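You operate a simulated robot arm through the tools that you are given. There is no shell and no other tool. Be economical: measure what you need, move in short steps, check, and stop when the job is done.

Carry out the task below with a simulated robot arm. There is one attempt and no reset: what you move stays moved.

## Task
Tip the cold coffee into the green tub, then run plain water through the coffee maker.
Fine: tub lid back on, carafe back on the plate, switch on, press brew once, wait for the green light.

It is judged by the outcome, as a careful person would: the job done as asked, and still so three seconds after it is handed in. It fails if anything else is knocked over, pushed out of place, dropped, spilled or broken. Lids that push on must go on centred and level and be pressed home; caps that screw on are set level and turned clockwise until they are tight.

## Robot
A 7-joint arm with a two-finger parallel gripper, fixed in place. Base frame: the origin is at the foot of the arm, x ahead of it, y to its left, z up; the work surface is at about z = 0.88. Readings come in m, degrees, newtons and seconds.
With the tool pointing down near the work surface it reaches from about 0.24 to 0.68 m from the base axis. Its first joint turns from -66.0 to 66.0 degrees. Payload 2.4 kg.
Tool frame: the origin (TCP) lies between the finger pads and is the grasp point; the fingertips stand 0.03 m ahead of it; z points along the fingers, y is the line along which they close. Largest opening 0.094 m; finger width 0.028, thickness 0.01; the body of the gripper, 0.05 by 0.096 m, starts 0.055 m behind the TCP.
Orientation is told as [roll, pitch, yaw] about the base's x, y, z axes, in that order, counted from this pose: with the fingers straight down and closing along the base's y, the tool's x points along the base's -x, its y along +y and its z along -z.

## Interface
- The arm moves only by the tool play_rows. Its argument "targets" is a list of rows, each a list of 3 entries, a list of its own where there are three numbers: the shift along the base's x, y, z in cm, then the turn, a rotation vector about the base's x, y, z in degrees, then the finger opening in cm, from 0 to 9.4. In form: [[[tx, ty, tz], [wx, wy, wz], grip], ...]. A call has 1 to 8 rows; each row is the pose to reach, as a shift and turn from the pose commanded when the call began. Rows are played at 5 a second. More than 0.05 m and 8.6 degrees between two rows, or a gripper value outside its range, and nothing of the call is played. Where a pose cannot be reached the arm comes as near as it can. A force on the tool above 70 N (or 10 N above the force at the start of the call, whichever is more), or a blocked arm, ends the call early, and 0.2 s more pass. Each finger travels about 0.153 m/s and halts on what it meets, pressing with about 21 N; the grip force reading is that of the motor and also rises with nothing between the fingers. The clock runs only during rows and for 0.2 s after the last one: add rows that repeat a pose to give the fingers time. The reply holds the time, the measured pose of the TCP, the force on the tool along the base axes, the opening and the grip force, in the units named above and with some noise, and new pictures: "pictures" is both (left out), scene, wrist or none.
- Cameras (640 x 400 px; columns grow to the right, rows downward): "scene" is fixed at [0.0048, 0.4688, 1.4402]; the picture's right is [-0.92, -0.38, 0.00], its down [-0.28, 0.67, -0.68] and it looks along [0.26, -0.63, -0.73] (base axes); focal length 214 px, centre (320, 200). "wrist" rides on the gripper at [0.076, 0.014, -0.102] in the tool frame; the picture's right is [-0.18, 0.98, 0.00], its down [-0.75, -0.14, -0.64] and it looks along [-0.63, -0.12, 0.77] (tool axes); focal length 243 px, centre (320, 200). There is no depth. A picture from a camera that has moved, and an enlarged one, comes with that camera's place and axes in the base frame and with its lens. The place of the scene camera against the robot may be out by one fixed shift of up to 0.025 m in any direction.
- inspect(camera, box): a new picture of the part [left, top, right, bottom] of that camera's present view, enlarged. No time passes.
- hand_in(): hands the job in; it is judged then, once.

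Go step by step. Nothing tells you positions but the pictures and the camera data: compare them with the known pose of the tool, close in by small moves and look again before you grip or let go. The budget is 120 turns and 170 pictures, counting those below and the enlarged ones. Unless the task says otherwise, let go and move clear before handing in, and close with one line.

The tools are called after "Call:" by a JSON object that holds its "method" and its "body". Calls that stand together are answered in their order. play_rows: Moves the arm, as the interface text tells. Its arguments: {"type":"object","properties":{"targets":{"type":"array","items":{"type":"array"}},"pictures":{"type":"string","enum":["both","scene","wrist","none"]}},"required":["targets"]} The other tools are called the same way: inspect (camera, box) takes an enlarged picture of a part of a camera's view; hand_in () hands the job in.

At the start:

```text
time_s: 0.0
ee_pos: [0.2635, 0.3317, 1.2585]
tool_rot: [0.0, -0.1, 0.0]
force: [-0.1, 0.4, 1.0]
gripper_width: 0.0942
grip_force: 0.0
```

scene: 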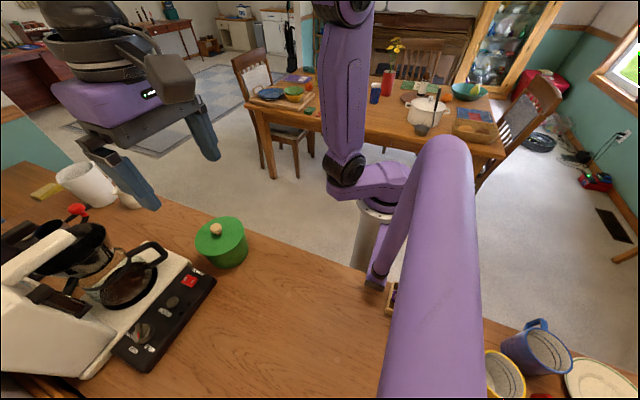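
wrist: 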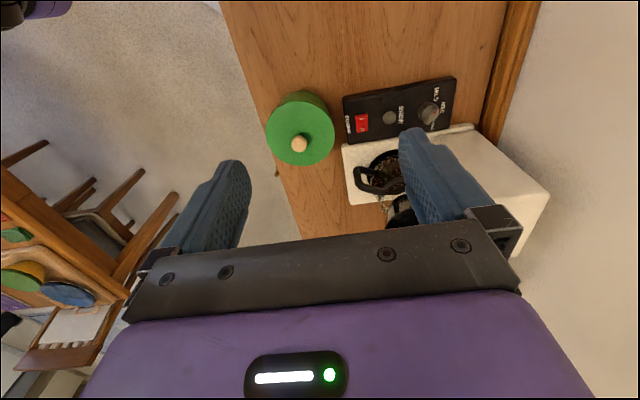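

I see a green tub with a knobbed lid, and a coffee maker with a switch panel at the left of the scene. I'll take enlarged looks first.

Call:
{"method": "inspect", "body": {"camera": "scene", "box": [0, 150, 260, 400]}}

Call:
{"method": "inspect", "body": {"camera": "wrist", "box": [240, 60, 560, 260]}}

```text
1.60 times, centred on (130, 275) of scene
camera zoom: at [0.0048, 0.4688, 1.4402], right [-0.92, -0.38, 0.0], down [-0.28, 0.67, -0.68], along [0.26, -0.63, -0.73], focal length 343 px, centre (624, 80)
```

zoom: 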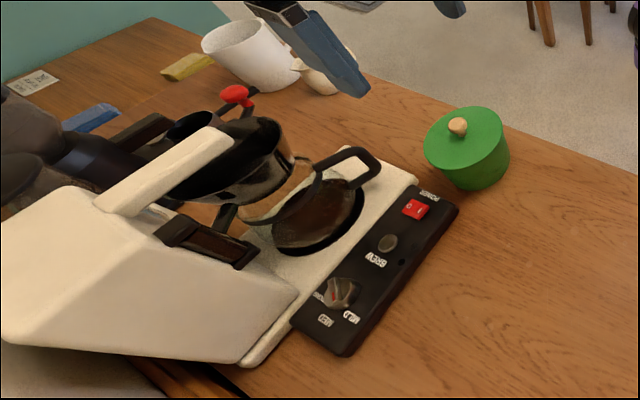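

```text
2.00 times, centred on (400, 160) of wrist
camera zoom: at [0.1864, 0.3463, 1.3619], right [0.18, 0.98, 0.0], down [0.75, -0.14, 0.64], along [0.63, -0.12, -0.77], focal length 485 px, centre (160, 280)
```

zoom: 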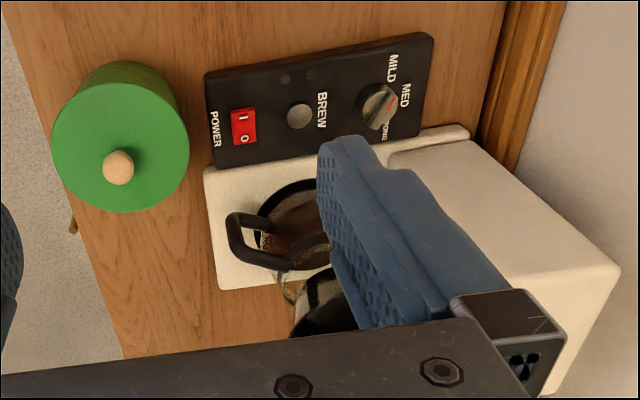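

I'm not sure yet which object is the carafe and which is another pot, so I'll shift the wrist camera left to look down at the machine between the fingers.

Call:
{"method": "play_rows", "body": {"targets": [[[2, 4, 0], [0, 0, 0], 9.4], [[4, 8, 0], [0, 0, 0], 9.4], [[6, 11, 0], [0, 0, 0], 9.4], [[6, 11, 0], [0, 0, 0], 9.4]]}}

```text
time_s: 1.0
ee_pos: [0.3225, 0.4422, 1.2593]
tool_rot: [0.1, 0.0, 0.1]
force: [-0.3, 0.4, -0.5]
gripper_width: 0.094
grip_force: 0.1
camera wrist: at [0.2465, 0.4563, 1.3622], right [0.18, 0.98, 0.0], down [0.75, -0.14, 0.64], along [0.63, -0.12, -0.77], focal length 243 px, centre (320, 200)
```

scene: 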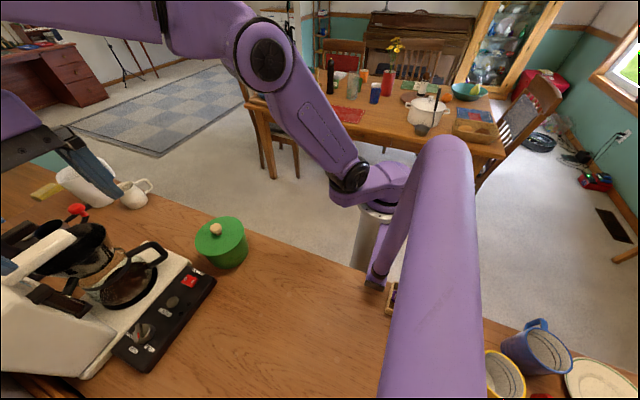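
wrist: 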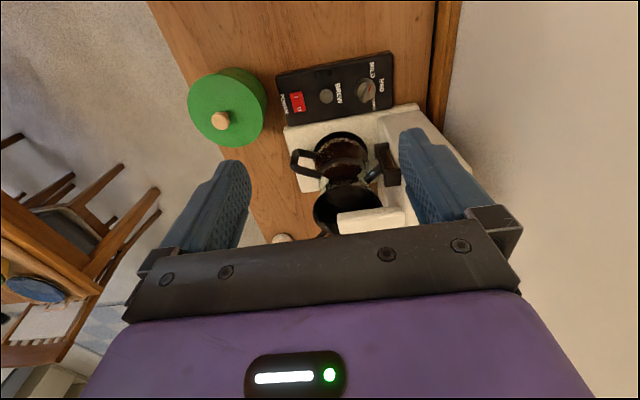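

Call:
{"method": "inspect", "body": {"camera": "wrist", "box": [240, 110, 440, 240]}}

Call:
{"method": "inspect", "body": {"camera": "scene", "box": [0, 190, 200, 320]}}

```text
3.08 times, centred on (340, 175) of wrist
camera zoom: at [0.2465, 0.4563, 1.3622], right [0.18, 0.98, 0.0], down [0.75, -0.14, 0.64], along [0.63, -0.12, -0.77], focal length 746 px, centre (258, 277)
```

zoom: 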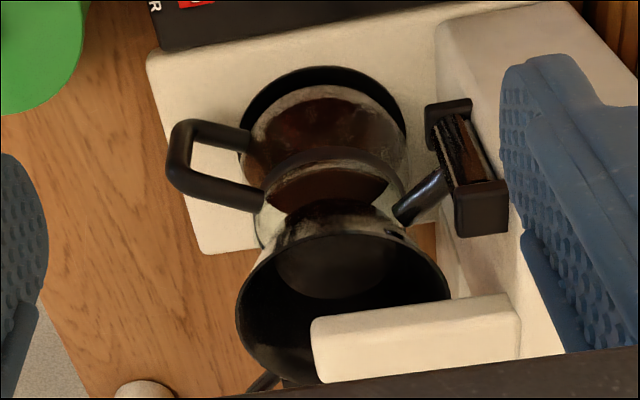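

```text
3.08 times, centred on (100, 255) of scene
camera zoom: at [0.0048, 0.4688, 1.4402], right [-0.92, -0.38, 0.0], down [-0.28, 0.67, -0.68], along [0.26, -0.63, -0.73], focal length 660 px, centre (997, 31)
```

zoom: 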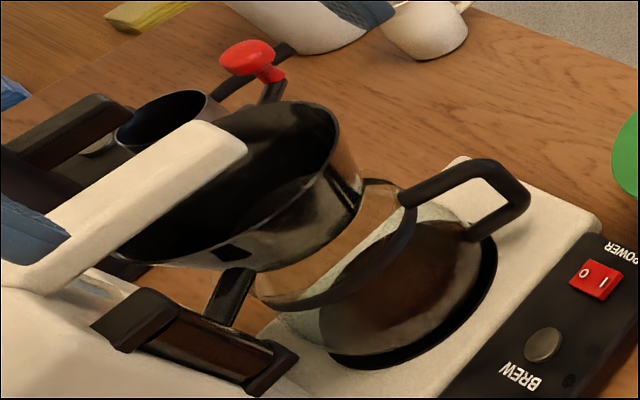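

The glass carafe with coffee is on the hot plate (about 0.51, 0.45), with its handle towards the arm and the filter basket overhead. The tub's knob is near (0.365, 0.277, 0.99). I'm moving above the knob to look.

Call:
{"method": "play_rows", "body": {"targets": [[[1, -4, -2], [0, 0, 0], 9.4], [[2, -8, -4], [0, 0, 0], 7], [[3, -12, -6], [0, 0, 0], 6], [[4.2, -16.5, -8], [0, 0, 0], 5], [[4.2, -16.5, -12], [0, 0, 0], 5], [[4.2, -16.5, -15], [0, 0, 0], 5], [[4.2, -16.5, -15], [0, 0, 0], 5]]}}

```text
refused: row 4 steps farther than a row can; nothing moved
```

Call:
{"method": "play_rows", "body": {"targets": [[[1, -4, -2], [0, 0, 0], 9.4], [[2, -8, -4], [0, 0, 0], 7], [[3, -12, -6], [0, 0, 0], 6], [[4, -15, -9], [0, 0, 0], 5], [[4.2, -16.5, -12], [0, 0, 0], 5], [[4.2, -16.5, -15], [0, 0, 0], 5], [[4.2, -16.5, -15], [0, 0, 0], 5]]}}

```text
time_s: 2.6
ee_pos: [0.364, 0.2764, 1.1075]
tool_rot: [0.0, 0.0, -0.1]
force: [0.4, 0.2, 0.3]
gripper_width: 0.0499
grip_force: 0.1
camera wrist: at [0.288, 0.2906, 1.211], right [0.18, 0.98, 0.0], down [0.75, -0.14, 0.64], along [0.63, -0.12, -0.77], focal length 243 px, centre (320, 200)
```

scene: 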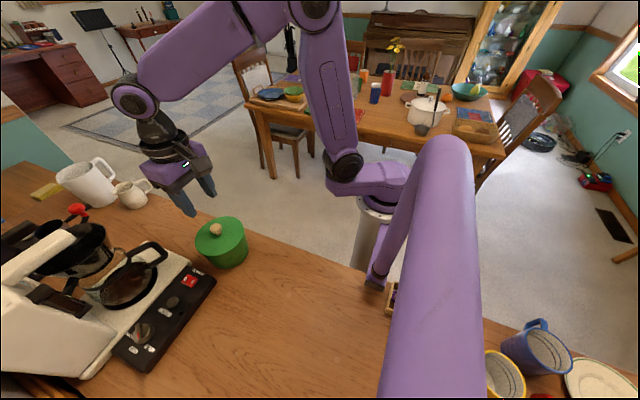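
wrist: 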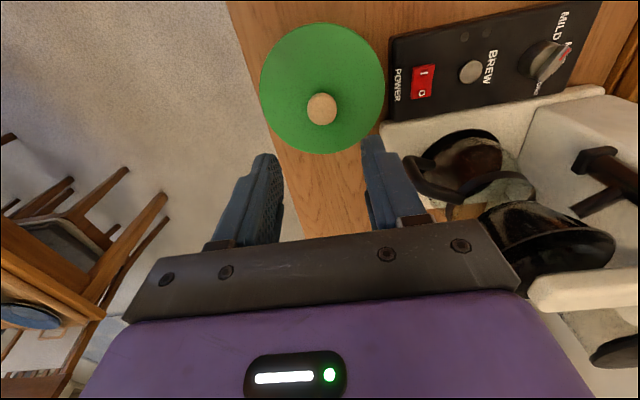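

The knob lies right below the gripper. I'll descend partway and check.

Call:
{"method": "play_rows", "body": {"targets": [[[-0.1, 0, -4], [0, 0, 0], 5], [[-0.2, 0, -7], [0, 0, 0], 5], [[-0.2, 0, -7], [0, 0, 0], 5]]}}

Call:
{"method": "inspect", "body": {"camera": "scene", "box": [150, 160, 290, 280]}}

```text
time_s: 3.4
ee_pos: [0.3626, 0.2769, 1.0378]
tool_rot: [0.1, 0.0, 0.0]
force: [-0.7, 0.1, 0.2]
gripper_width: 0.05
grip_force: 0.1
camera wrist: at [0.2869, 0.2903, 1.1415], right [0.18, 0.98, 0.0], down [0.75, -0.14, 0.64], along [0.63, -0.12, -0.77], focal length 243 px, centre (320, 200)
```

scene: 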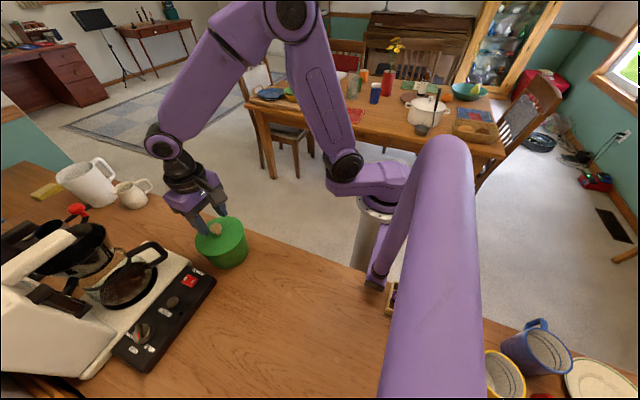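
wrist: 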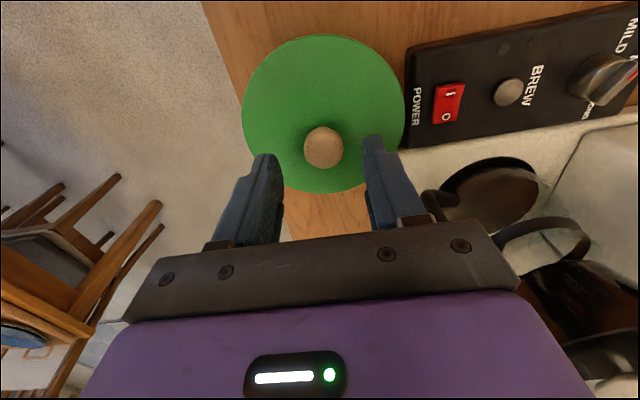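

```text
3.33 times, centred on (220, 220) of scene
camera zoom: at [0.0048, 0.4688, 1.4402], right [-0.92, -0.38, 0.0], down [-0.28, 0.67, -0.68], along [0.26, -0.63, -0.73], focal length 715 px, centre (653, 133)
```

zoom: 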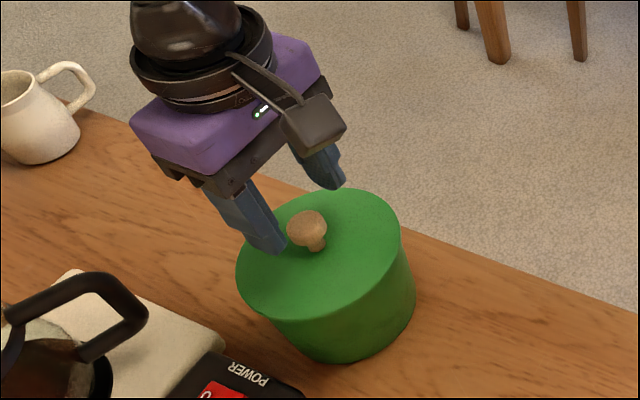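

The knob's centre is near (0.36, 0.278, 1.0). I'm lowering around it and closing.

Call:
{"method": "play_rows", "body": {"targets": [[[-0.3, 0.1, -1.5], [0, 0, 0], 5], [[-0.3, 0.1, -2.6], [0, 0, 0], 5], [[-0.3, 0.1, -2.6], [0, 0, 0], 3], [[-0.3, 0.1, -2.6], [0, 0, 0], 1], [[-0.3, 0.1, -2.6], [0, 0, 0], 1]]}}

Call:
{"method": "inspect", "body": {"camera": "scene", "box": [150, 160, 290, 280]}}

```text
time_s: 4.6
ee_pos: [0.3604, 0.2777, 1.0128]
tool_rot: [0.0, 0.0, 0.0]
force: [-0.8, 0.4, -0.2]
gripper_width: 0.0241
grip_force: 20.8
camera wrist: at [0.2835, 0.2918, 1.1157], right [0.18, 0.98, 0.0], down [0.75, -0.14, 0.64], along [0.63, -0.12, -0.77], focal length 243 px, centre (320, 200)
```

scene: 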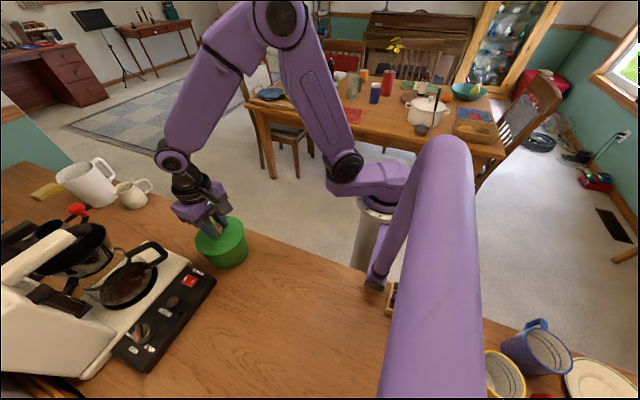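
wrist: 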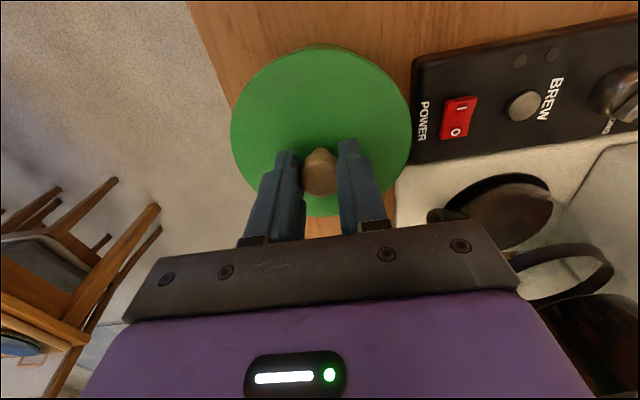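

```text
3.33 times, centred on (220, 220) of scene
camera zoom: at [0.0048, 0.4688, 1.4402], right [-0.92, -0.38, 0.0], down [-0.28, 0.67, -0.68], along [0.26, -0.63, -0.73], focal length 715 px, centre (653, 133)
```

zoom: 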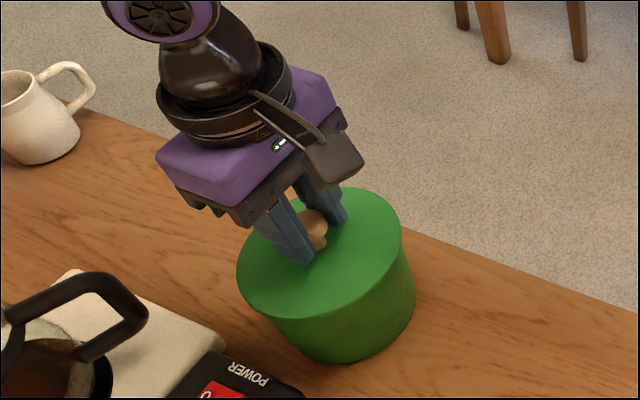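

The knob is gripped at 2.4 cm. I'll pull up slowly and see whether the lid parts from the tub.

Call:
{"method": "play_rows", "body": {"targets": [[[0, 0, 0.4], [0, 0, 0], 1], [[0, 0, 0.8], [0, 0, 0], 1], [[0, 0, 1.4], [0, 0, 0], 1], [[0, 0, 2], [0, 0, 0], 1]], "pictures": "none"}}

Call:
{"method": "inspect", "body": {"camera": "scene", "box": [150, 160, 290, 280]}}

```text
time_s: 5.6
ee_pos: [0.3594, 0.2782, 1.0331]
tool_rot: [0.0, -0.1, 0.0]
force: [0.0, -0.2, -0.5]
gripper_width: 0.024
grip_force: 20.8
```

```text
3.33 times, centred on (220, 220) of scene
camera zoom: at [0.0048, 0.4688, 1.4402], right [-0.92, -0.38, 0.0], down [-0.28, 0.67, -0.68], along [0.26, -0.63, -0.73], focal length 715 px, centre (653, 133)
```

zoom: 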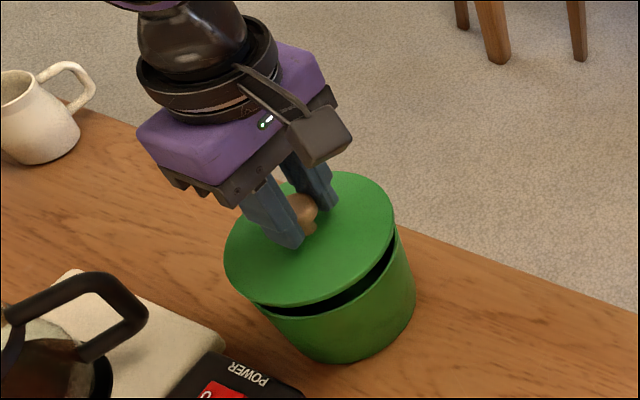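

The lid lifts free. I'll carry it over to the open counter at about (0.19, 0.30).

Call:
{"method": "play_rows", "body": {"targets": [[[0, 0, 4], [0, 0, 0], 1], [[-3, 0, 6], [0, 0, 0], 1], [[-7.5, 1, 6], [0, 0, 0], 1], [[-12, 2, 5], [0, 0, 0], 1], [[-16, 2.2, 3], [0, 0, 0], 1], [[-17, 2.2, -1], [0, 0, 0], 1], [[-17, 2.2, -5], [0, 0, 0], 1], [[-17, 2.2, -5], [0, 0, 0], 1]]}}

Call:
{"method": "inspect", "body": {"camera": "scene", "box": [160, 160, 380, 340]}}

```text
time_s: 7.4
ee_pos: [0.1916, 0.2985, 0.9826]
tool_rot: [0.0, 0.0, 0.0]
force: [0.2, 0.2, 0.7]
gripper_width: 0.0238
grip_force: 21.1
camera wrist: at [0.1152, 0.3134, 1.0858], right [0.18, 0.98, 0.0], down [0.75, -0.14, 0.64], along [0.63, -0.12, -0.77], focal length 243 px, centre (320, 200)
```

scene: 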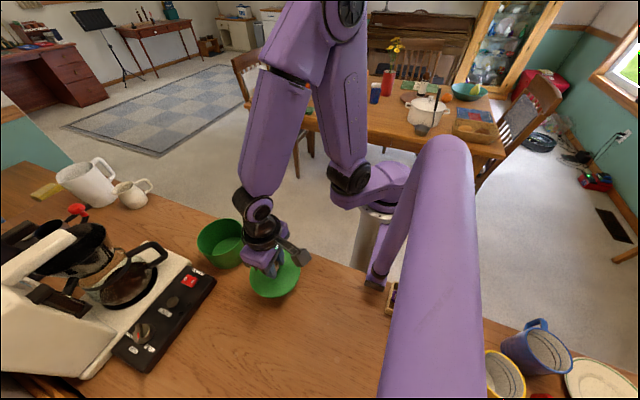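
wrist: 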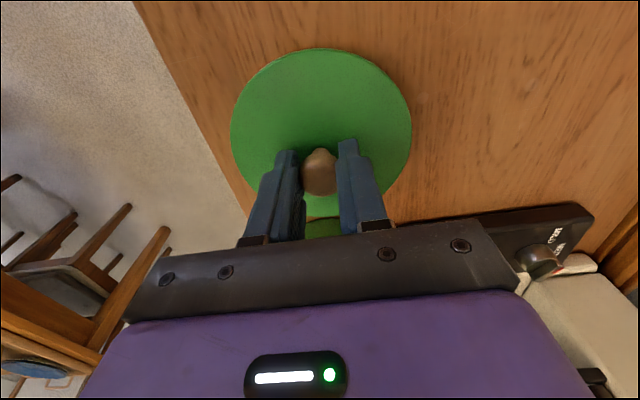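

```text
2.22 times, centred on (270, 250) of scene
camera zoom: at [0.0048, 0.4688, 1.4402], right [-0.92, -0.38, 0.0], down [-0.28, 0.67, -0.68], along [0.26, -0.63, -0.73], focal length 477 px, centre (431, 89)
```

zoom: 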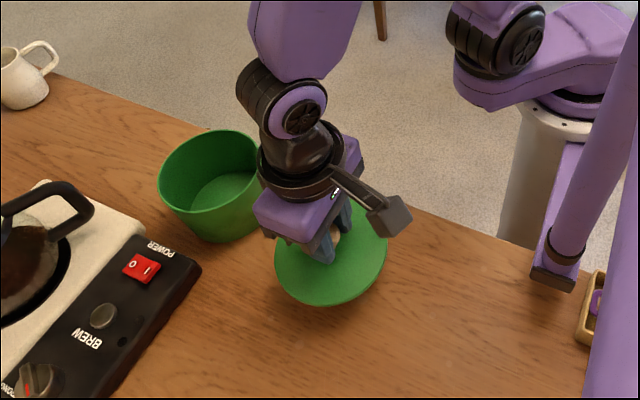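

The tub is open and empty. Now I'll lower the lid gently until it touches the table.

Call:
{"method": "play_rows", "body": {"targets": [[[0, 0.5, -1], [0, 0, 0], 1], [[0, 0.5, -1.8], [0, 0, 0], 1], [[0, 0.5, -2.5], [0, 0, 0], 1], [[0, 0.5, -2.9], [0, 0, 0], 1], [[0, 0.5, -3.3], [0, 0, 0], 1]], "pictures": "none"}}

Call:
{"method": "inspect", "body": {"camera": "scene", "box": [160, 160, 380, 340]}}

```text
time_s: 8.6
ee_pos: [0.1897, 0.3042, 0.9501]
tool_rot: [0.1, 0.0, 0.1]
force: [-0.7, -0.6, -0.3]
gripper_width: 0.0237
grip_force: 21.3
```

```text
2.22 times, centred on (270, 250) of scene
camera zoom: at [0.0048, 0.4688, 1.4402], right [-0.92, -0.38, 0.0], down [-0.28, 0.67, -0.68], along [0.26, -0.63, -0.73], focal length 477 px, centre (431, 89)
```

zoom: 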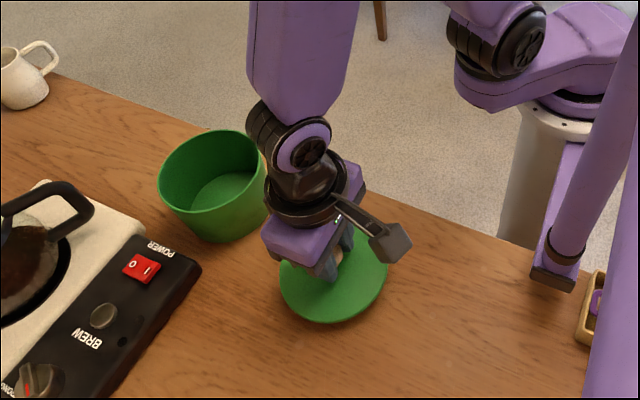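

Call:
{"method": "play_rows", "body": {"targets": [[[0, 0, -0.4], [0, 0, 0], 1], [[0, 0, -0.8], [0, 0, 0], 1], [[0, 0, -1.2], [0, 0, 0], 1]], "pictures": "none"}}

```text
time_s: 9.4
ee_pos: [0.1902, 0.3044, 0.9379]
tool_rot: [0.0, -0.1, 0.1]
force: [-0.1, 0.3, -0.8]
gripper_width: 0.0239
grip_force: 21.0
```

Call:
{"method": "play_rows", "body": {"targets": [[[0, 0, -0.3], [0, 0, 0], 1], [[0, 0, -0.6], [0, 0, 0], 1], [[0, 0, -0.9], [0, 0, 0], 1]], "pictures": "scene"}}

Call:
{"method": "inspect", "body": {"camera": "scene", "box": [220, 210, 320, 310]}}

```text
time_s: 10.2
ee_pos: [0.1893, 0.3041, 0.9294]
tool_rot: [0.0, -0.1, 0.0]
force: [-0.3, -2.4, 33.3]
gripper_width: 0.0241
grip_force: 21.1
```

scene: 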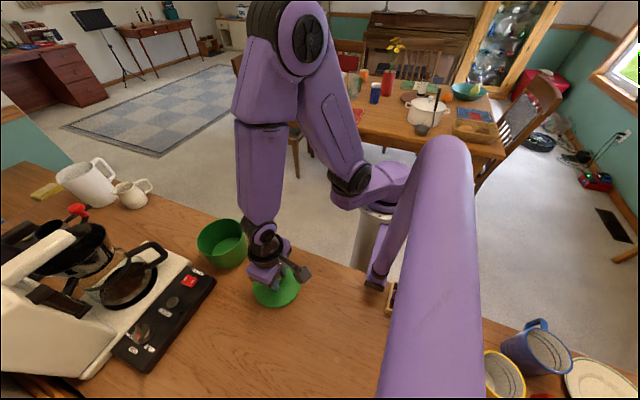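

```text
4.00 times, centred on (270, 260) of scene
camera zoom: at [0.0046, 0.4684, 1.4403], right [-0.92, -0.38, 0.0], down [-0.28, 0.67, -0.68], along [0.26, -0.63, -0.73], focal length 858 px, centre (520, -40)
```

zoom: 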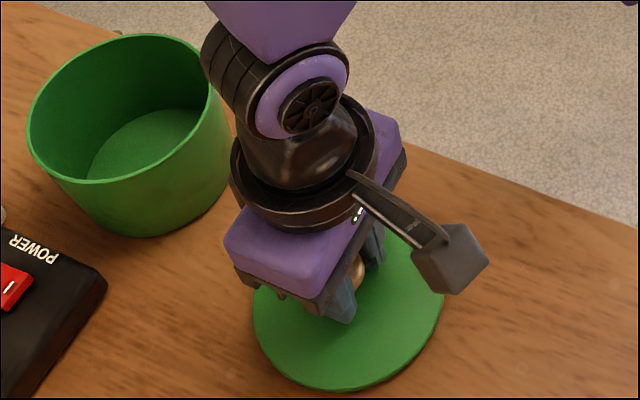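

The lid is on the table (contact force 33 N). I'll ease off, release and rise.

Call:
{"method": "play_rows", "body": {"targets": [[[0, 0, 0.2], [0, 0, 0], 1], [[0, 0, 0.2], [0, 0, 0], 3], [[0, 0, 0.2], [0, 0, 0], 4.5], [[0, 0, 0.2], [0, 0, 0], 5], [[0, 0, 4], [0, 0, 0], 5], [[0, 0, 8], [0, 0, 0], 5], [[0, 0, 12], [0, 0, 0], 5]]}}

```text
time_s: 11.8
ee_pos: [0.1888, 0.305, 1.0486]
tool_rot: [0.0, 0.0, 0.0]
force: [0.6, 0.0, 0.1]
gripper_width: 0.05
grip_force: 0.0
camera wrist: at [0.1133, 0.3199, 1.1523], right [0.18, 0.98, 0.0], down [0.75, -0.14, 0.64], along [0.63, -0.12, -0.77], focal length 243 px, centre (320, 200)
```

scene: 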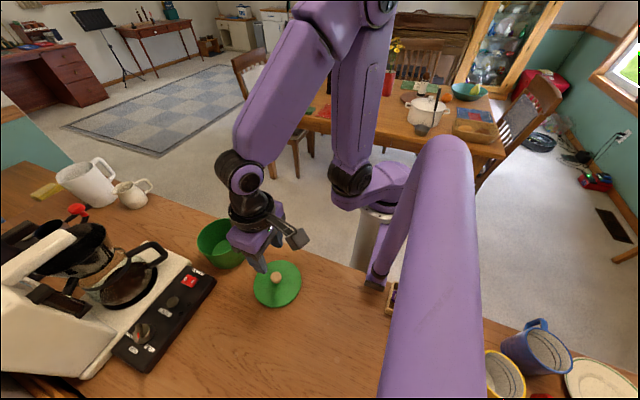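
wrist: 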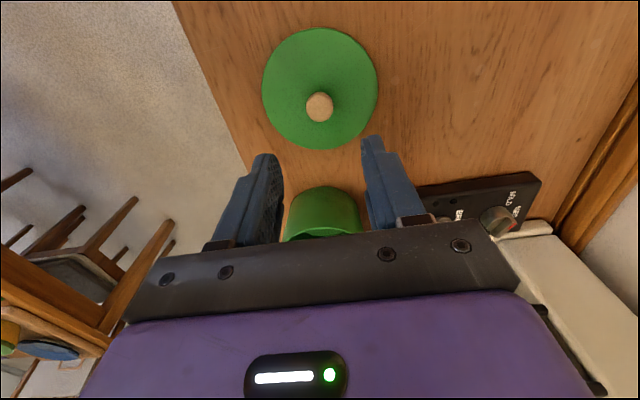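

The lid rests flat beside the tub. Next I'll approach the carafe handle from its outer side, yawing about 65° while moving to a viewing pose.

Call:
{"method": "play_rows", "body": {"targets": [[[0, 0, 3], [0, 0, 8], 6], [[3, -1, 6], [0, 0, 16], 6], [[6.5, -2.5, 8], [0, 0, 24], 7], [[10, -4, 8], [0, 0, 32], 8], [[13, -5.5, 8], [0, 0, 40], 8], [[16, -7, 8], [0, 0, 48], 8], [[19, -8, 8], [0, 0, 56.5], 8], [[21, -8.5, 8], [0, 0, 65], 8]]}}

```text
time_s: 13.6
ee_pos: [0.4001, 0.2197, 1.1288]
tool_rot: [0.1, 0.0, 65.1]
force: [-0.4, 0.0, -0.3]
gripper_width: 0.08
grip_force: 0.0
camera wrist: at [0.3544, 0.1567, 1.232], right [-0.81, 0.58, 0.0], down [0.45, 0.62, 0.64], along [0.37, 0.52, -0.77], focal length 243 px, centre (320, 200)
```

scene: 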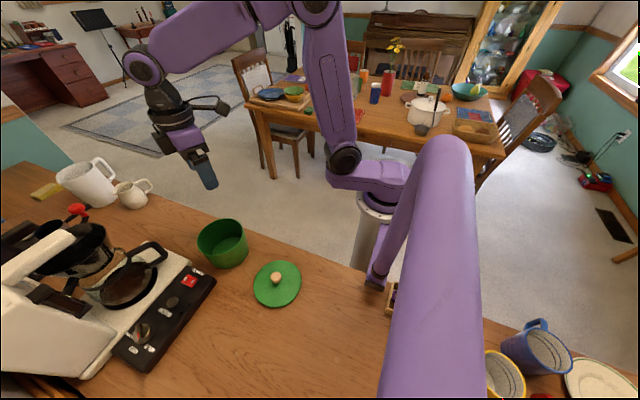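
wrist: 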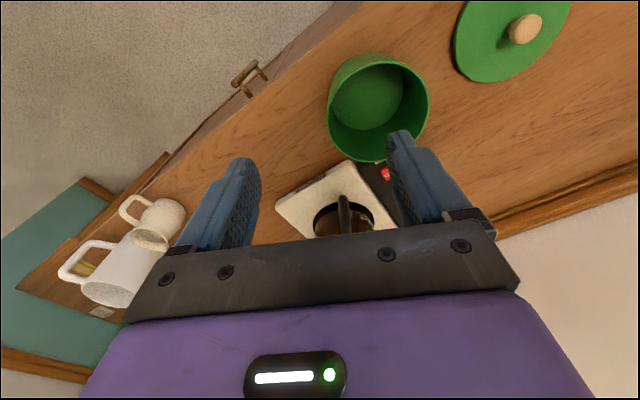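

The handle is edge-on to the camera, so a yaw of about 63–65° is right. Now I'll pitch the tool outward 35° for a more level look.

Call:
{"method": "play_rows", "body": {"targets": [[[0, 0, -1], [6.3, -3, 0], 8], [[0, 0, -2], [12.7, -5.9, 0], 8], [[0, 0, -4], [19, -8.9, 0], 8], [[0, 0, -6], [25.4, -11.8, 0], 8], [[0, 0, -8], [31.7, -14.8, 0], 8], [[0, 0, -8], [31.7, -14.8, 0], 8]]}}

Call:
{"method": "inspect", "body": {"camera": "wrist", "box": [240, 80, 440, 240]}}

```text
time_s: 15.0
ee_pos: [0.3991, 0.2195, 1.0504]
tool_rot: [-0.1, -35.0, 64.9]
force: [-0.3, 0.2, 0.5]
gripper_width: 0.08
grip_force: 0.1
camera wrist: at [0.3351, 0.116, 1.0897], right [-0.83, 0.55, 0.1], down [0.23, 0.17, 0.96], along [0.51, 0.82, -0.27], focal length 243 px, centre (320, 200)
```

scene: 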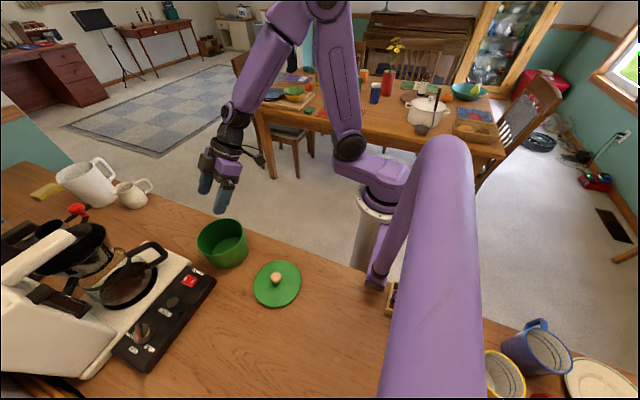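
wrist: 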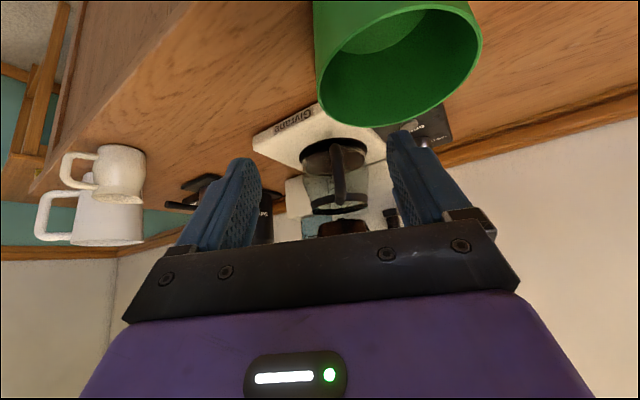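

```text
2.50 times, centred on (340, 160) of wrist
camera zoom: at [0.3351, 0.116, 1.0897], right [-0.83, 0.55, 0.1], down [0.23, 0.17, 0.96], along [0.51, 0.82, -0.27], focal length 606 px, centre (270, 300)
```

zoom: 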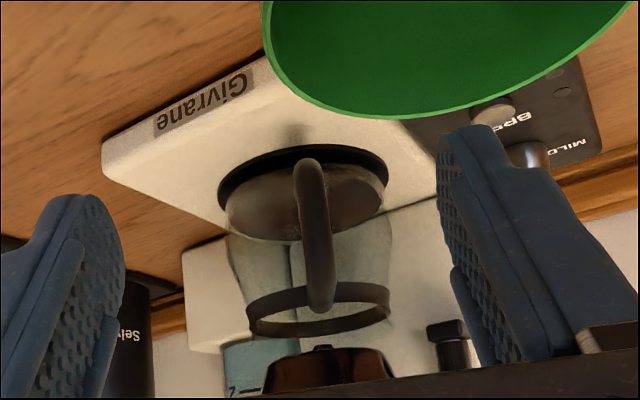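

The carafe band is near z≈1.0, its handle bar near (0.46, 0.365, 0.95–1.01), and the basket bottom sits about 2 cm above the carafe. Before gripping, I'll test in free air whether the wrist can tilt far enough back for pouring.

Call:
{"method": "play_rows", "body": {"targets": [[[0, 1, 4], [-7.2, 3.4, 0], 8], [[0, 2, 8], [-14.5, 6.8, 0], 8], [[0, 3, 12], [-21.7, 10.2, 0], 8], [[0, 4, 15], [-29, 13.5, 0], 8], [[0, 5, 15], [-36.2, 16.9, 0], 8], [[0, 6, 15], [-43.5, 20.3, 0], 8], [[0, 7, 15], [-50.7, 23.7, 0], 8], [[0, 7, 15], [-58, 27.1, 0], 8]], "pictures": "none"}}

Call:
{"method": "play_rows", "body": {"targets": [[[0, 0, 0], [-7.2, 3.4, 0], 8], [[0, 0, 0], [-14.5, 6.8, 0], 8], [[0, 0, 0], [-21.7, 10.2, 0], 8], [[0, 0, 0], [-29, 13.5, 0], 8], [[0, 0, 0], [-36.2, 16.9, 0], 8]], "pictures": "scene"}}

```text
time_s: 16.8
ee_pos: [0.4, 0.2894, 1.199]
tool_rot: [0.0, 29.2, 64.9]
force: [-0.1, 0.1, 1.0]
gripper_width: 0.08
grip_force: 0.1
```

```text
time_s: 18.0
ee_pos: [0.3544, 0.2213, 1.1362]
tool_rot: [0.2, 59.4, 65.2]
force: [0.7, -0.4, -0.5]
gripper_width: 0.0802
grip_force: 0.0
out of reach, approached as far as the arm can: row 1, 2, 3, 4, 5
```

scene: 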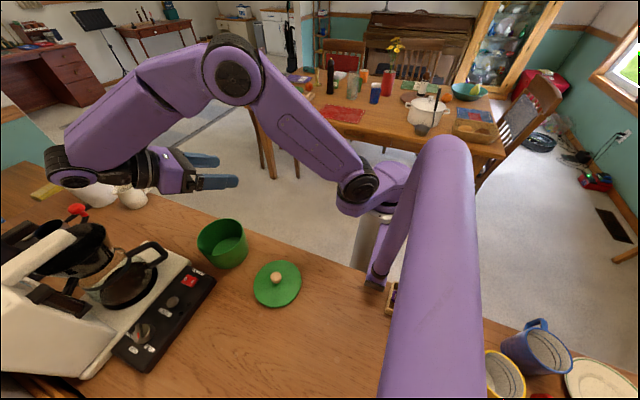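

Tilting far back is limited by reach when pouring radially, so I'll test a pour direction turned about 90° clockwise, which keeps the wrist nearer the base.

Call:
{"method": "play_rows", "body": {"targets": [[[-1, -1, 0], [0, 0, -8], 8], [[-2, -1, 0], [0, 0, -16], 8], [[-3, -1, 0], [0, 0, -24], 8], [[-4, -1, 0], [0, 0, -32], 8], [[-4, -1, 0], [0, 0, -40], 8], [[-4, -1, 0], [0, 0, -48], 8], [[-4, -1, 0], [0, 0, -56], 8], [[-4, -1, 0], [0, 0, -64], 8]], "pictures": "none"}}

Call:
{"method": "play_rows", "body": {"targets": [[[0, 0, -1], [0, 0, -8], 8], [[0, 0, -2], [0, 0, -16], 8], [[0, 0, -3], [0, 0, -24], 8], [[0, 0, -3], [0, 0, -24], 8]], "pictures": "scene"}}

```text
time_s: 19.8
ee_pos: [0.3172, 0.2107, 1.1353]
tool_rot: [0.2, 59.2, 1.0]
force: [-0.2, 0.0, -0.2]
gripper_width: 0.08
grip_force: 0.0
out of reach, approached as far as the arm can: row 1, 2, 3, 4, 5, 6
```

```text
time_s: 20.8
ee_pos: [0.3163, 0.2097, 1.105]
tool_rot: [0.1, 59.2, -23.1]
force: [0.3, 0.4, -0.3]
gripper_width: 0.0801
grip_force: 0.0
```

scene: 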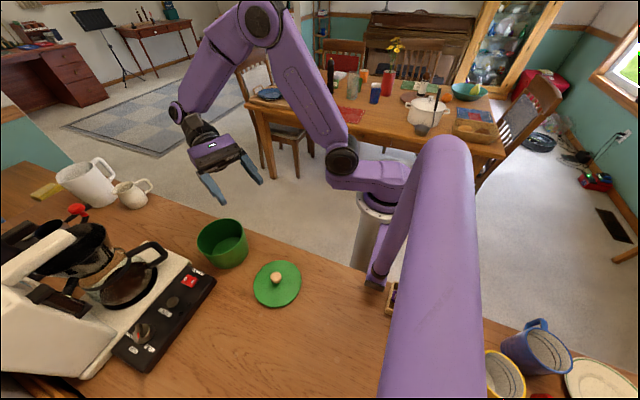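

Now I'll check this tilted pose right above the tub.

Call:
{"method": "play_rows", "body": {"targets": [[[2, 3, 2], [0, 0, 0], 8], [[4.4, 6.8, 3.5], [0, 0, 0], 8], [[4.4, 6.8, 3.5], [0, 0, 0], 8]], "pictures": "none"}}

Call:
{"method": "play_rows", "body": {"targets": [[[0, 0, 0], [3.1, 7.3, 0], 8], [[0, 0, 0], [6.2, 14.7, 0], 8], [[0, 0, 0], [6.2, 14.7, 0], 8]], "pictures": "scene"}}

```text
time_s: 21.6
ee_pos: [0.3607, 0.2789, 1.14]
tool_rot: [0.0, 59.2, -22.9]
force: [0.5, 0.1, -0.8]
gripper_width: 0.0803
grip_force: 0.1
```

```text
time_s: 22.4
ee_pos: [0.3603, 0.2779, 1.1425]
tool_rot: [0.2, 75.2, -22.8]
force: [-0.6, 0.9, -0.3]
gripper_width: 0.0798
grip_force: 0.1
```

scene: 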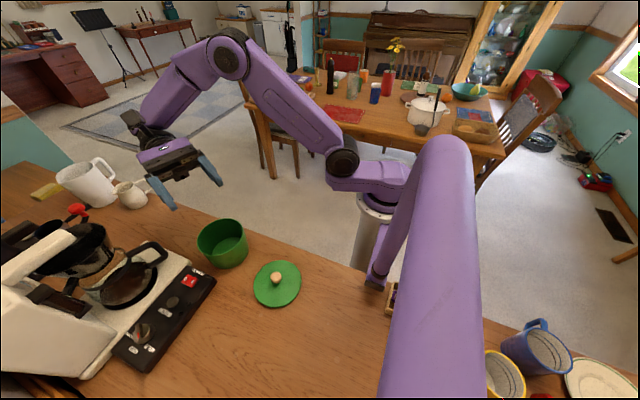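

Even +75° pitch works there, so pouring is feasible. Now I'm returning to the handle's approach orientation (yaw 63°, pitch −42°).

Call:
{"method": "play_rows", "body": {"targets": [[[0.5, -0.5, 1], [2.66, -7.32, 3.25], 8], [[1, -1, 2], [5.33, -14.63, 6.51], 8], [[1.5, -1.5, 3], [7.99, -21.95, 9.76], 8], [[2, -2, 3], [10.65, -29.27, 13.02], 8], [[2.5, -2.5, 3], [13.31, -36.58, 16.27], 7], [[3, -3, 3], [15.98, -43.9, 19.52], 6], [[3.5, -3.5, 3], [18.64, -51.22, 22.78], 5], [[4, -4, 3], [21.3, -58.53, 26.03], 5]], "pictures": "none"}}

Call:
{"method": "play_rows", "body": {"targets": [[[0, 0, 0], [2.66, -7.32, 3.25], 5], [[0, 0, 0], [5.33, -14.63, 6.51], 5], [[0, 0, 0], [7.99, -21.95, 9.76], 5], [[0, 0, -1], [10.65, -29.27, 13.02], 5], [[0, 0, -3], [13.31, -36.58, 16.27], 5], [[0, 0, -5], [15.98, -43.9, 19.52], 5], [[0.5, 1, -6], [18.64, -51.22, 22.78], 5], [[1, 2, -7], [21.3, -58.53, 26.03], 5]]}}

```text
time_s: 24.2
ee_pos: [0.3988, 0.238, 1.1714]
tool_rot: [25.8, 15.0, 27.4]
force: [-0.3, 0.4, 1.0]
gripper_width: 0.05
grip_force: 0.1
```

```text
time_s: 26.0
ee_pos: [0.4106, 0.2589, 1.1007]
tool_rot: [0.0, -41.9, 63.0]
force: [0.6, 0.0, 0.3]
gripper_width: 0.05
grip_force: 0.1
camera wrist: at [0.34, 0.1535, 1.1265], right [-0.81, 0.57, 0.12], down [0.19, 0.06, 0.98], along [0.55, 0.82, -0.15], focal length 243 px, centre (320, 200)
```

scene: 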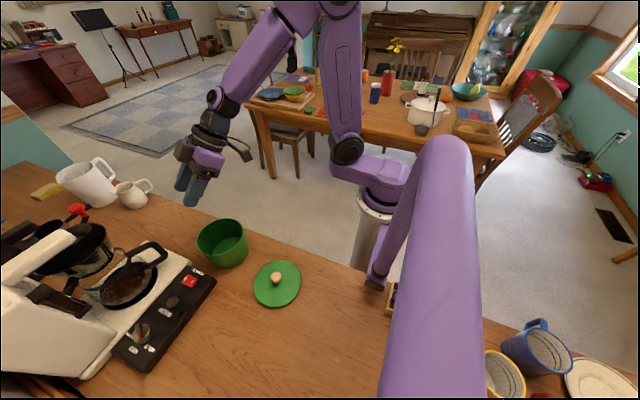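
wrist: 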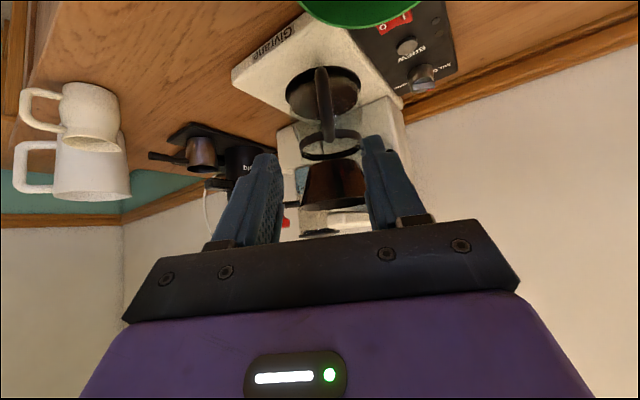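

Call:
{"method": "inspect", "body": {"camera": "wrist", "box": [260, 40, 400, 220]}}

```text
2.22 times, centred on (330, 130) of wrist
camera zoom: at [0.34, 0.1535, 1.1265], right [-0.81, 0.57, 0.12], down [0.19, 0.06, 0.98], along [0.55, 0.82, -0.15], focal length 539 px, centre (298, 356)
```

zoom: 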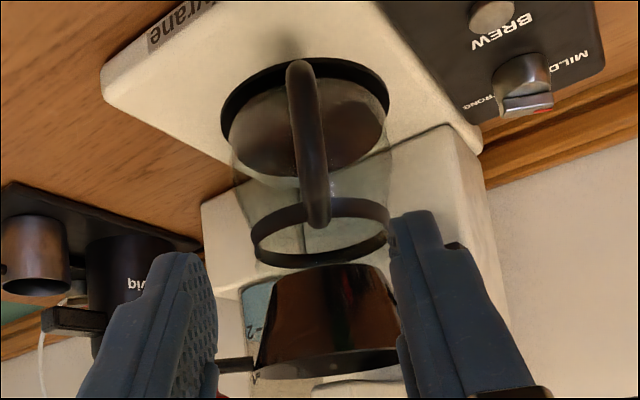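

The lower handle corner triangulates to about (0.462, 0.369, 0.946). I'll use a steeper tool (pitch −30°) so the camera box clears the tub, and move to a pre-grasp pose.

Call:
{"method": "play_rows", "body": {"targets": [[[1, 2, -1], [-5.3, 2.7, 0], 5], [[2, 4, -2], [-10.7, 5.45, 0], 5], [[3, 6, -4], [-10.7, 5.45, 0], 5], [[3.8, 7.8, -6.0], [-10.7, 5.45, 0], 5], [[3.8, 7.8, -6.0], [-10.7, 5.45, 0], 5]]}}

Call:
{"method": "inspect", "body": {"camera": "scene", "box": [40, 180, 240, 320]}}

Call:
{"method": "inspect", "body": {"camera": "wrist", "box": [240, 60, 440, 240]}}

```text
time_s: 27.2
ee_pos: [0.4494, 0.3357, 1.0406]
tool_rot: [0.0, -29.8, 63.0]
force: [0.0, 0.3, -0.6]
gripper_width: 0.05
grip_force: 0.2
camera wrist: at [0.3824, 0.2393, 1.0916], right [-0.8, 0.59, 0.09], down [0.28, 0.23, 0.93], along [0.53, 0.77, -0.35], focal length 243 px, centre (320, 200)
```

scene: 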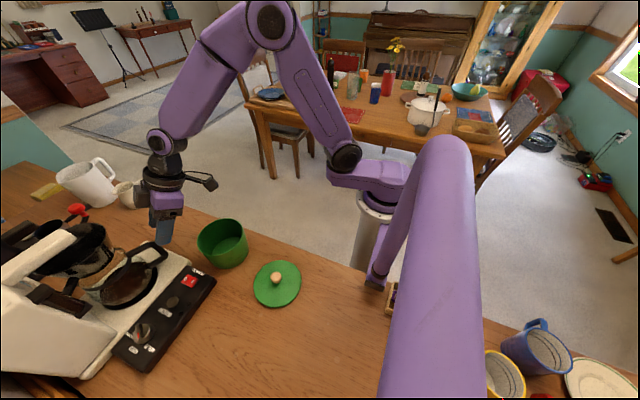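
wrist: 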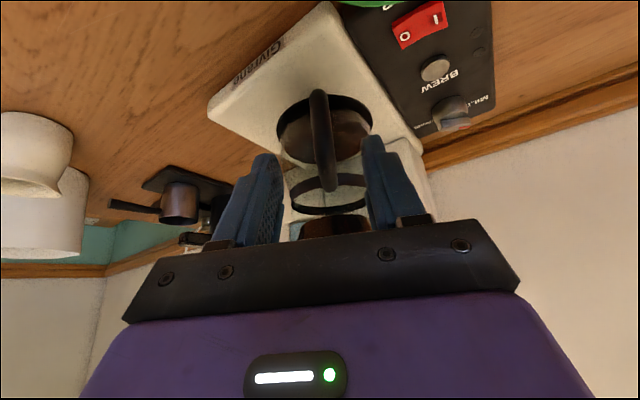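

```text
2.86 times, centred on (140, 250) of scene
camera zoom: at [0.0048, 0.4688, 1.4402], right [-0.92, -0.38, 0.0], down [-0.28, 0.67, -0.68], along [0.26, -0.63, -0.73], focal length 613 px, centre (834, 57)
```

zoom: 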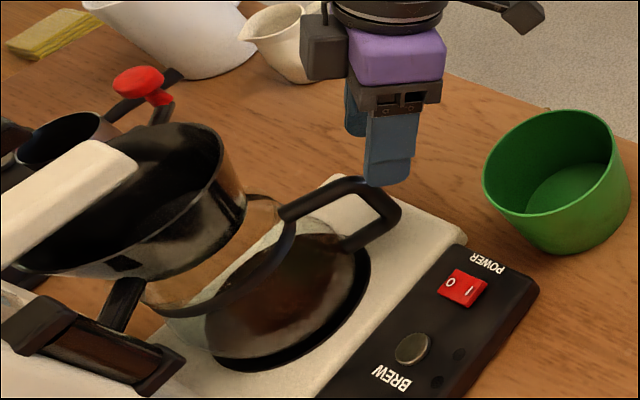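

```text
2.22 times, centred on (340, 150) of wrist
camera zoom: at [0.3824, 0.2393, 1.0916], right [-0.8, 0.59, 0.09], down [0.28, 0.23, 0.93], along [0.53, 0.77, -0.35], focal length 539 px, centre (276, 311)
```

zoom: 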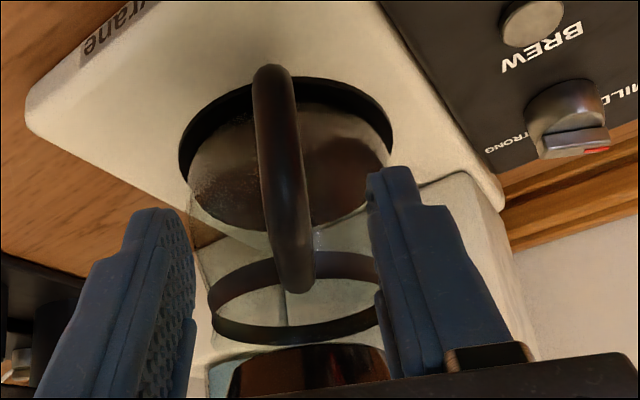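

Combining both views, the outer bar is centred near (0.461, 0.366, 0.965). I'll descend along the tool with open fingers, then check the centring before closing.

Call:
{"method": "play_rows", "body": {"targets": [[[0, 0.6, -1.5], [0, 0, 0], 4.4], [[0.3, 1.2, -3], [0, 0, 0], 4.4], [[0.7, 2.1, -5], [0, 0, 0], 4.4], [[1.2, 3.1, -7], [0, 0, 0], 4.4], [[1.2, 3.1, -7], [0, 0, 0], 4.4]]}}

Call:
{"method": "inspect", "body": {"camera": "scene", "box": [80, 200, 220, 300]}}

Call:
{"method": "inspect", "body": {"camera": "wrist", "box": [240, 60, 440, 240]}}

```text
time_s: 28.4
ee_pos: [0.4617, 0.3671, 0.97]
tool_rot: [0.0, -29.8, 63.0]
force: [0.1, -0.6, 0.6]
gripper_width: 0.0443
grip_force: 0.0
camera wrist: at [0.3942, 0.2701, 1.022], right [-0.8, 0.59, 0.09], down [0.28, 0.23, 0.93], along [0.53, 0.77, -0.35], focal length 243 px, centre (320, 200)
```

scene: 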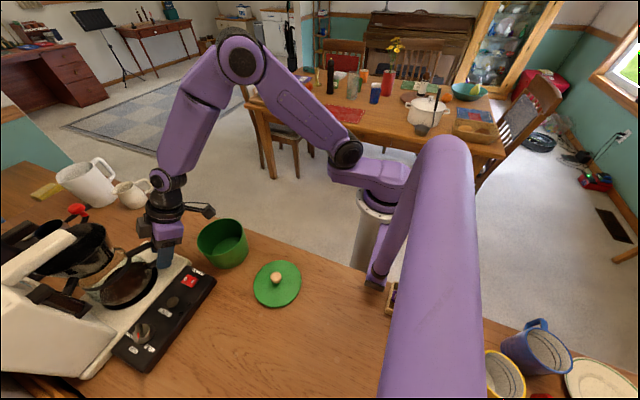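
wrist: 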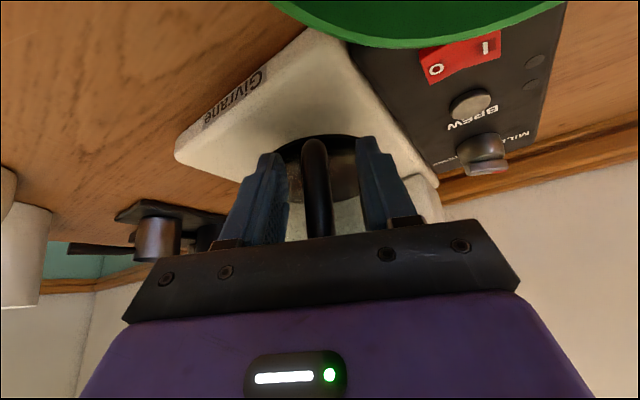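

```text
4.00 times, centred on (150, 250) of scene
camera zoom: at [0.0048, 0.4688, 1.4402], right [-0.92, -0.38, 0.0], down [-0.28, 0.67, -0.68], along [0.26, -0.63, -0.73], focal length 858 px, centre (1000, 0)
```

zoom: 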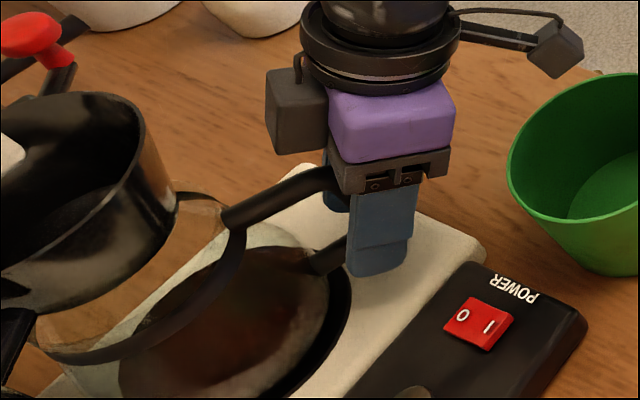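

```text
2.22 times, centred on (340, 150) of wrist
camera zoom: at [0.3942, 0.2701, 1.022], right [-0.8, 0.59, 0.09], down [0.28, 0.23, 0.93], along [0.53, 0.77, -0.35], focal length 539 px, centre (276, 311)
```

zoom: 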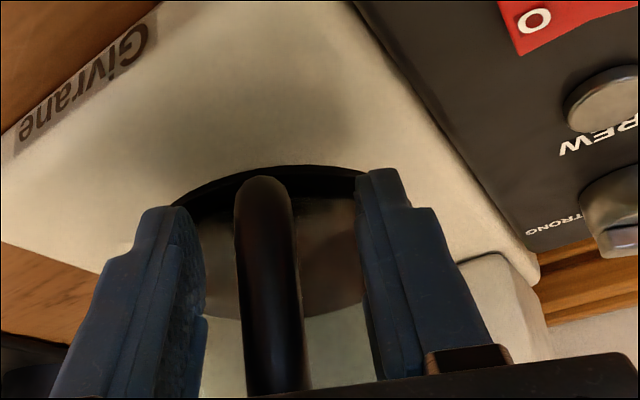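

The bar lies between the fingers, about 3 mm off-centre to the left in the wrist view. I'll correct that and close.

Call:
{"method": "play_rows", "body": {"targets": [[[0.23, -0.14, 0], [0, 0, 0], 4.4], [[0.23, -0.14, 0], [0, 0, 0], 3], [[0.23, -0.14, 0], [0, 0, 0], 2], [[0.23, -0.14, 0], [0, 0, 0], 0.5], [[0.23, -0.14, 0], [0, 0, 0], 0.5]]}}

Call:
{"method": "inspect", "body": {"camera": "scene", "box": [40, 180, 240, 320]}}

```text
time_s: 29.6
ee_pos: [0.4624, 0.366, 0.9711]
tool_rot: [0.0, -29.8, 63.0]
force: [-0.2, 0.2, 0.7]
gripper_width: 0.0187
grip_force: 20.8
camera wrist: at [0.3963, 0.2684, 1.0224], right [-0.8, 0.59, 0.09], down [0.28, 0.23, 0.93], along [0.53, 0.77, -0.35], focal length 243 px, centre (320, 200)
```

scene: 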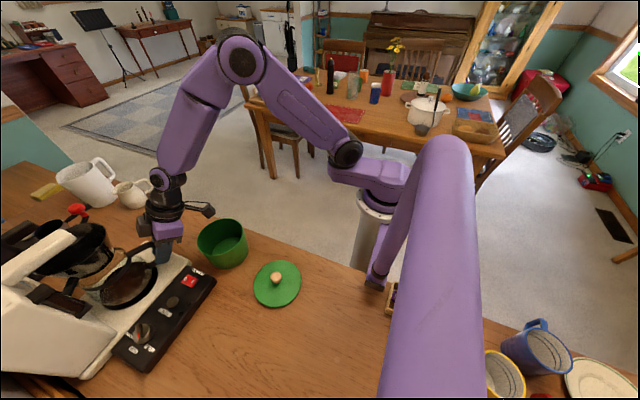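
wrist: 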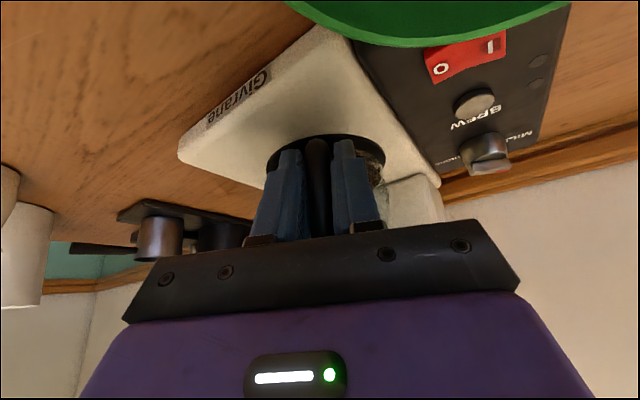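

```text
2.86 times, centred on (140, 250) of scene
camera zoom: at [0.0048, 0.4688, 1.4402], right [-0.92, -0.38, 0.0], down [-0.28, 0.67, -0.68], along [0.26, -0.63, -0.73], focal length 613 px, centre (834, 57)
```

zoom: 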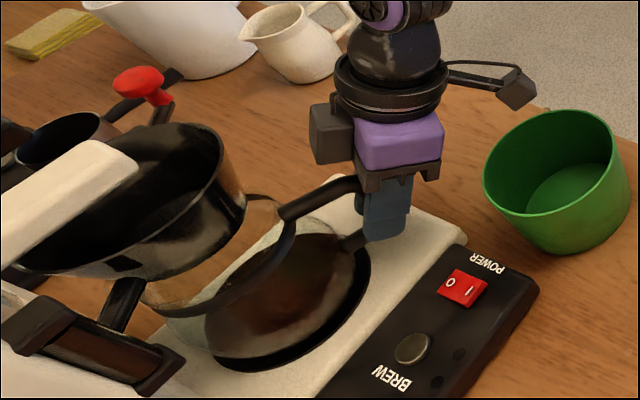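

The handle is gripped at 1.9 cm. I'll lift by 6 mm and check that the carafe follows level.

Call:
{"method": "play_rows", "body": {"targets": [[[0, 0, 0.2], [0, 0, 0], 0.5], [[0, 0, 0.4], [0, 0, 0], 0.5], [[0, 0, 0.6], [0, 0, 0], 0.5], [[0, 0, 0.6], [0, 0, 0], 0.5]], "pictures": "none"}}

Call:
{"method": "inspect", "body": {"camera": "scene", "box": [40, 180, 240, 320]}}

```text
time_s: 30.6
ee_pos: [0.4615, 0.3655, 0.9775]
tool_rot: [0.1, -29.8, 63.0]
force: [-0.1, -0.4, -2.5]
gripper_width: 0.0186
grip_force: 20.7
```

```text
2.86 times, centred on (140, 250) of scene
camera zoom: at [0.0049, 0.4689, 1.4402], right [-0.92, -0.38, 0.0], down [-0.28, 0.67, -0.68], along [0.26, -0.63, -0.73], focal length 613 px, centre (834, 57)
```

zoom: 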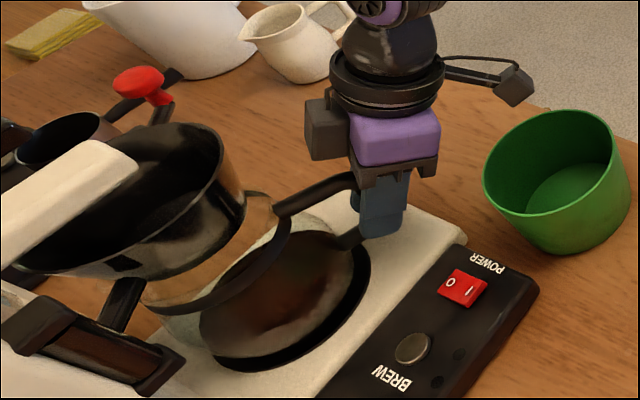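

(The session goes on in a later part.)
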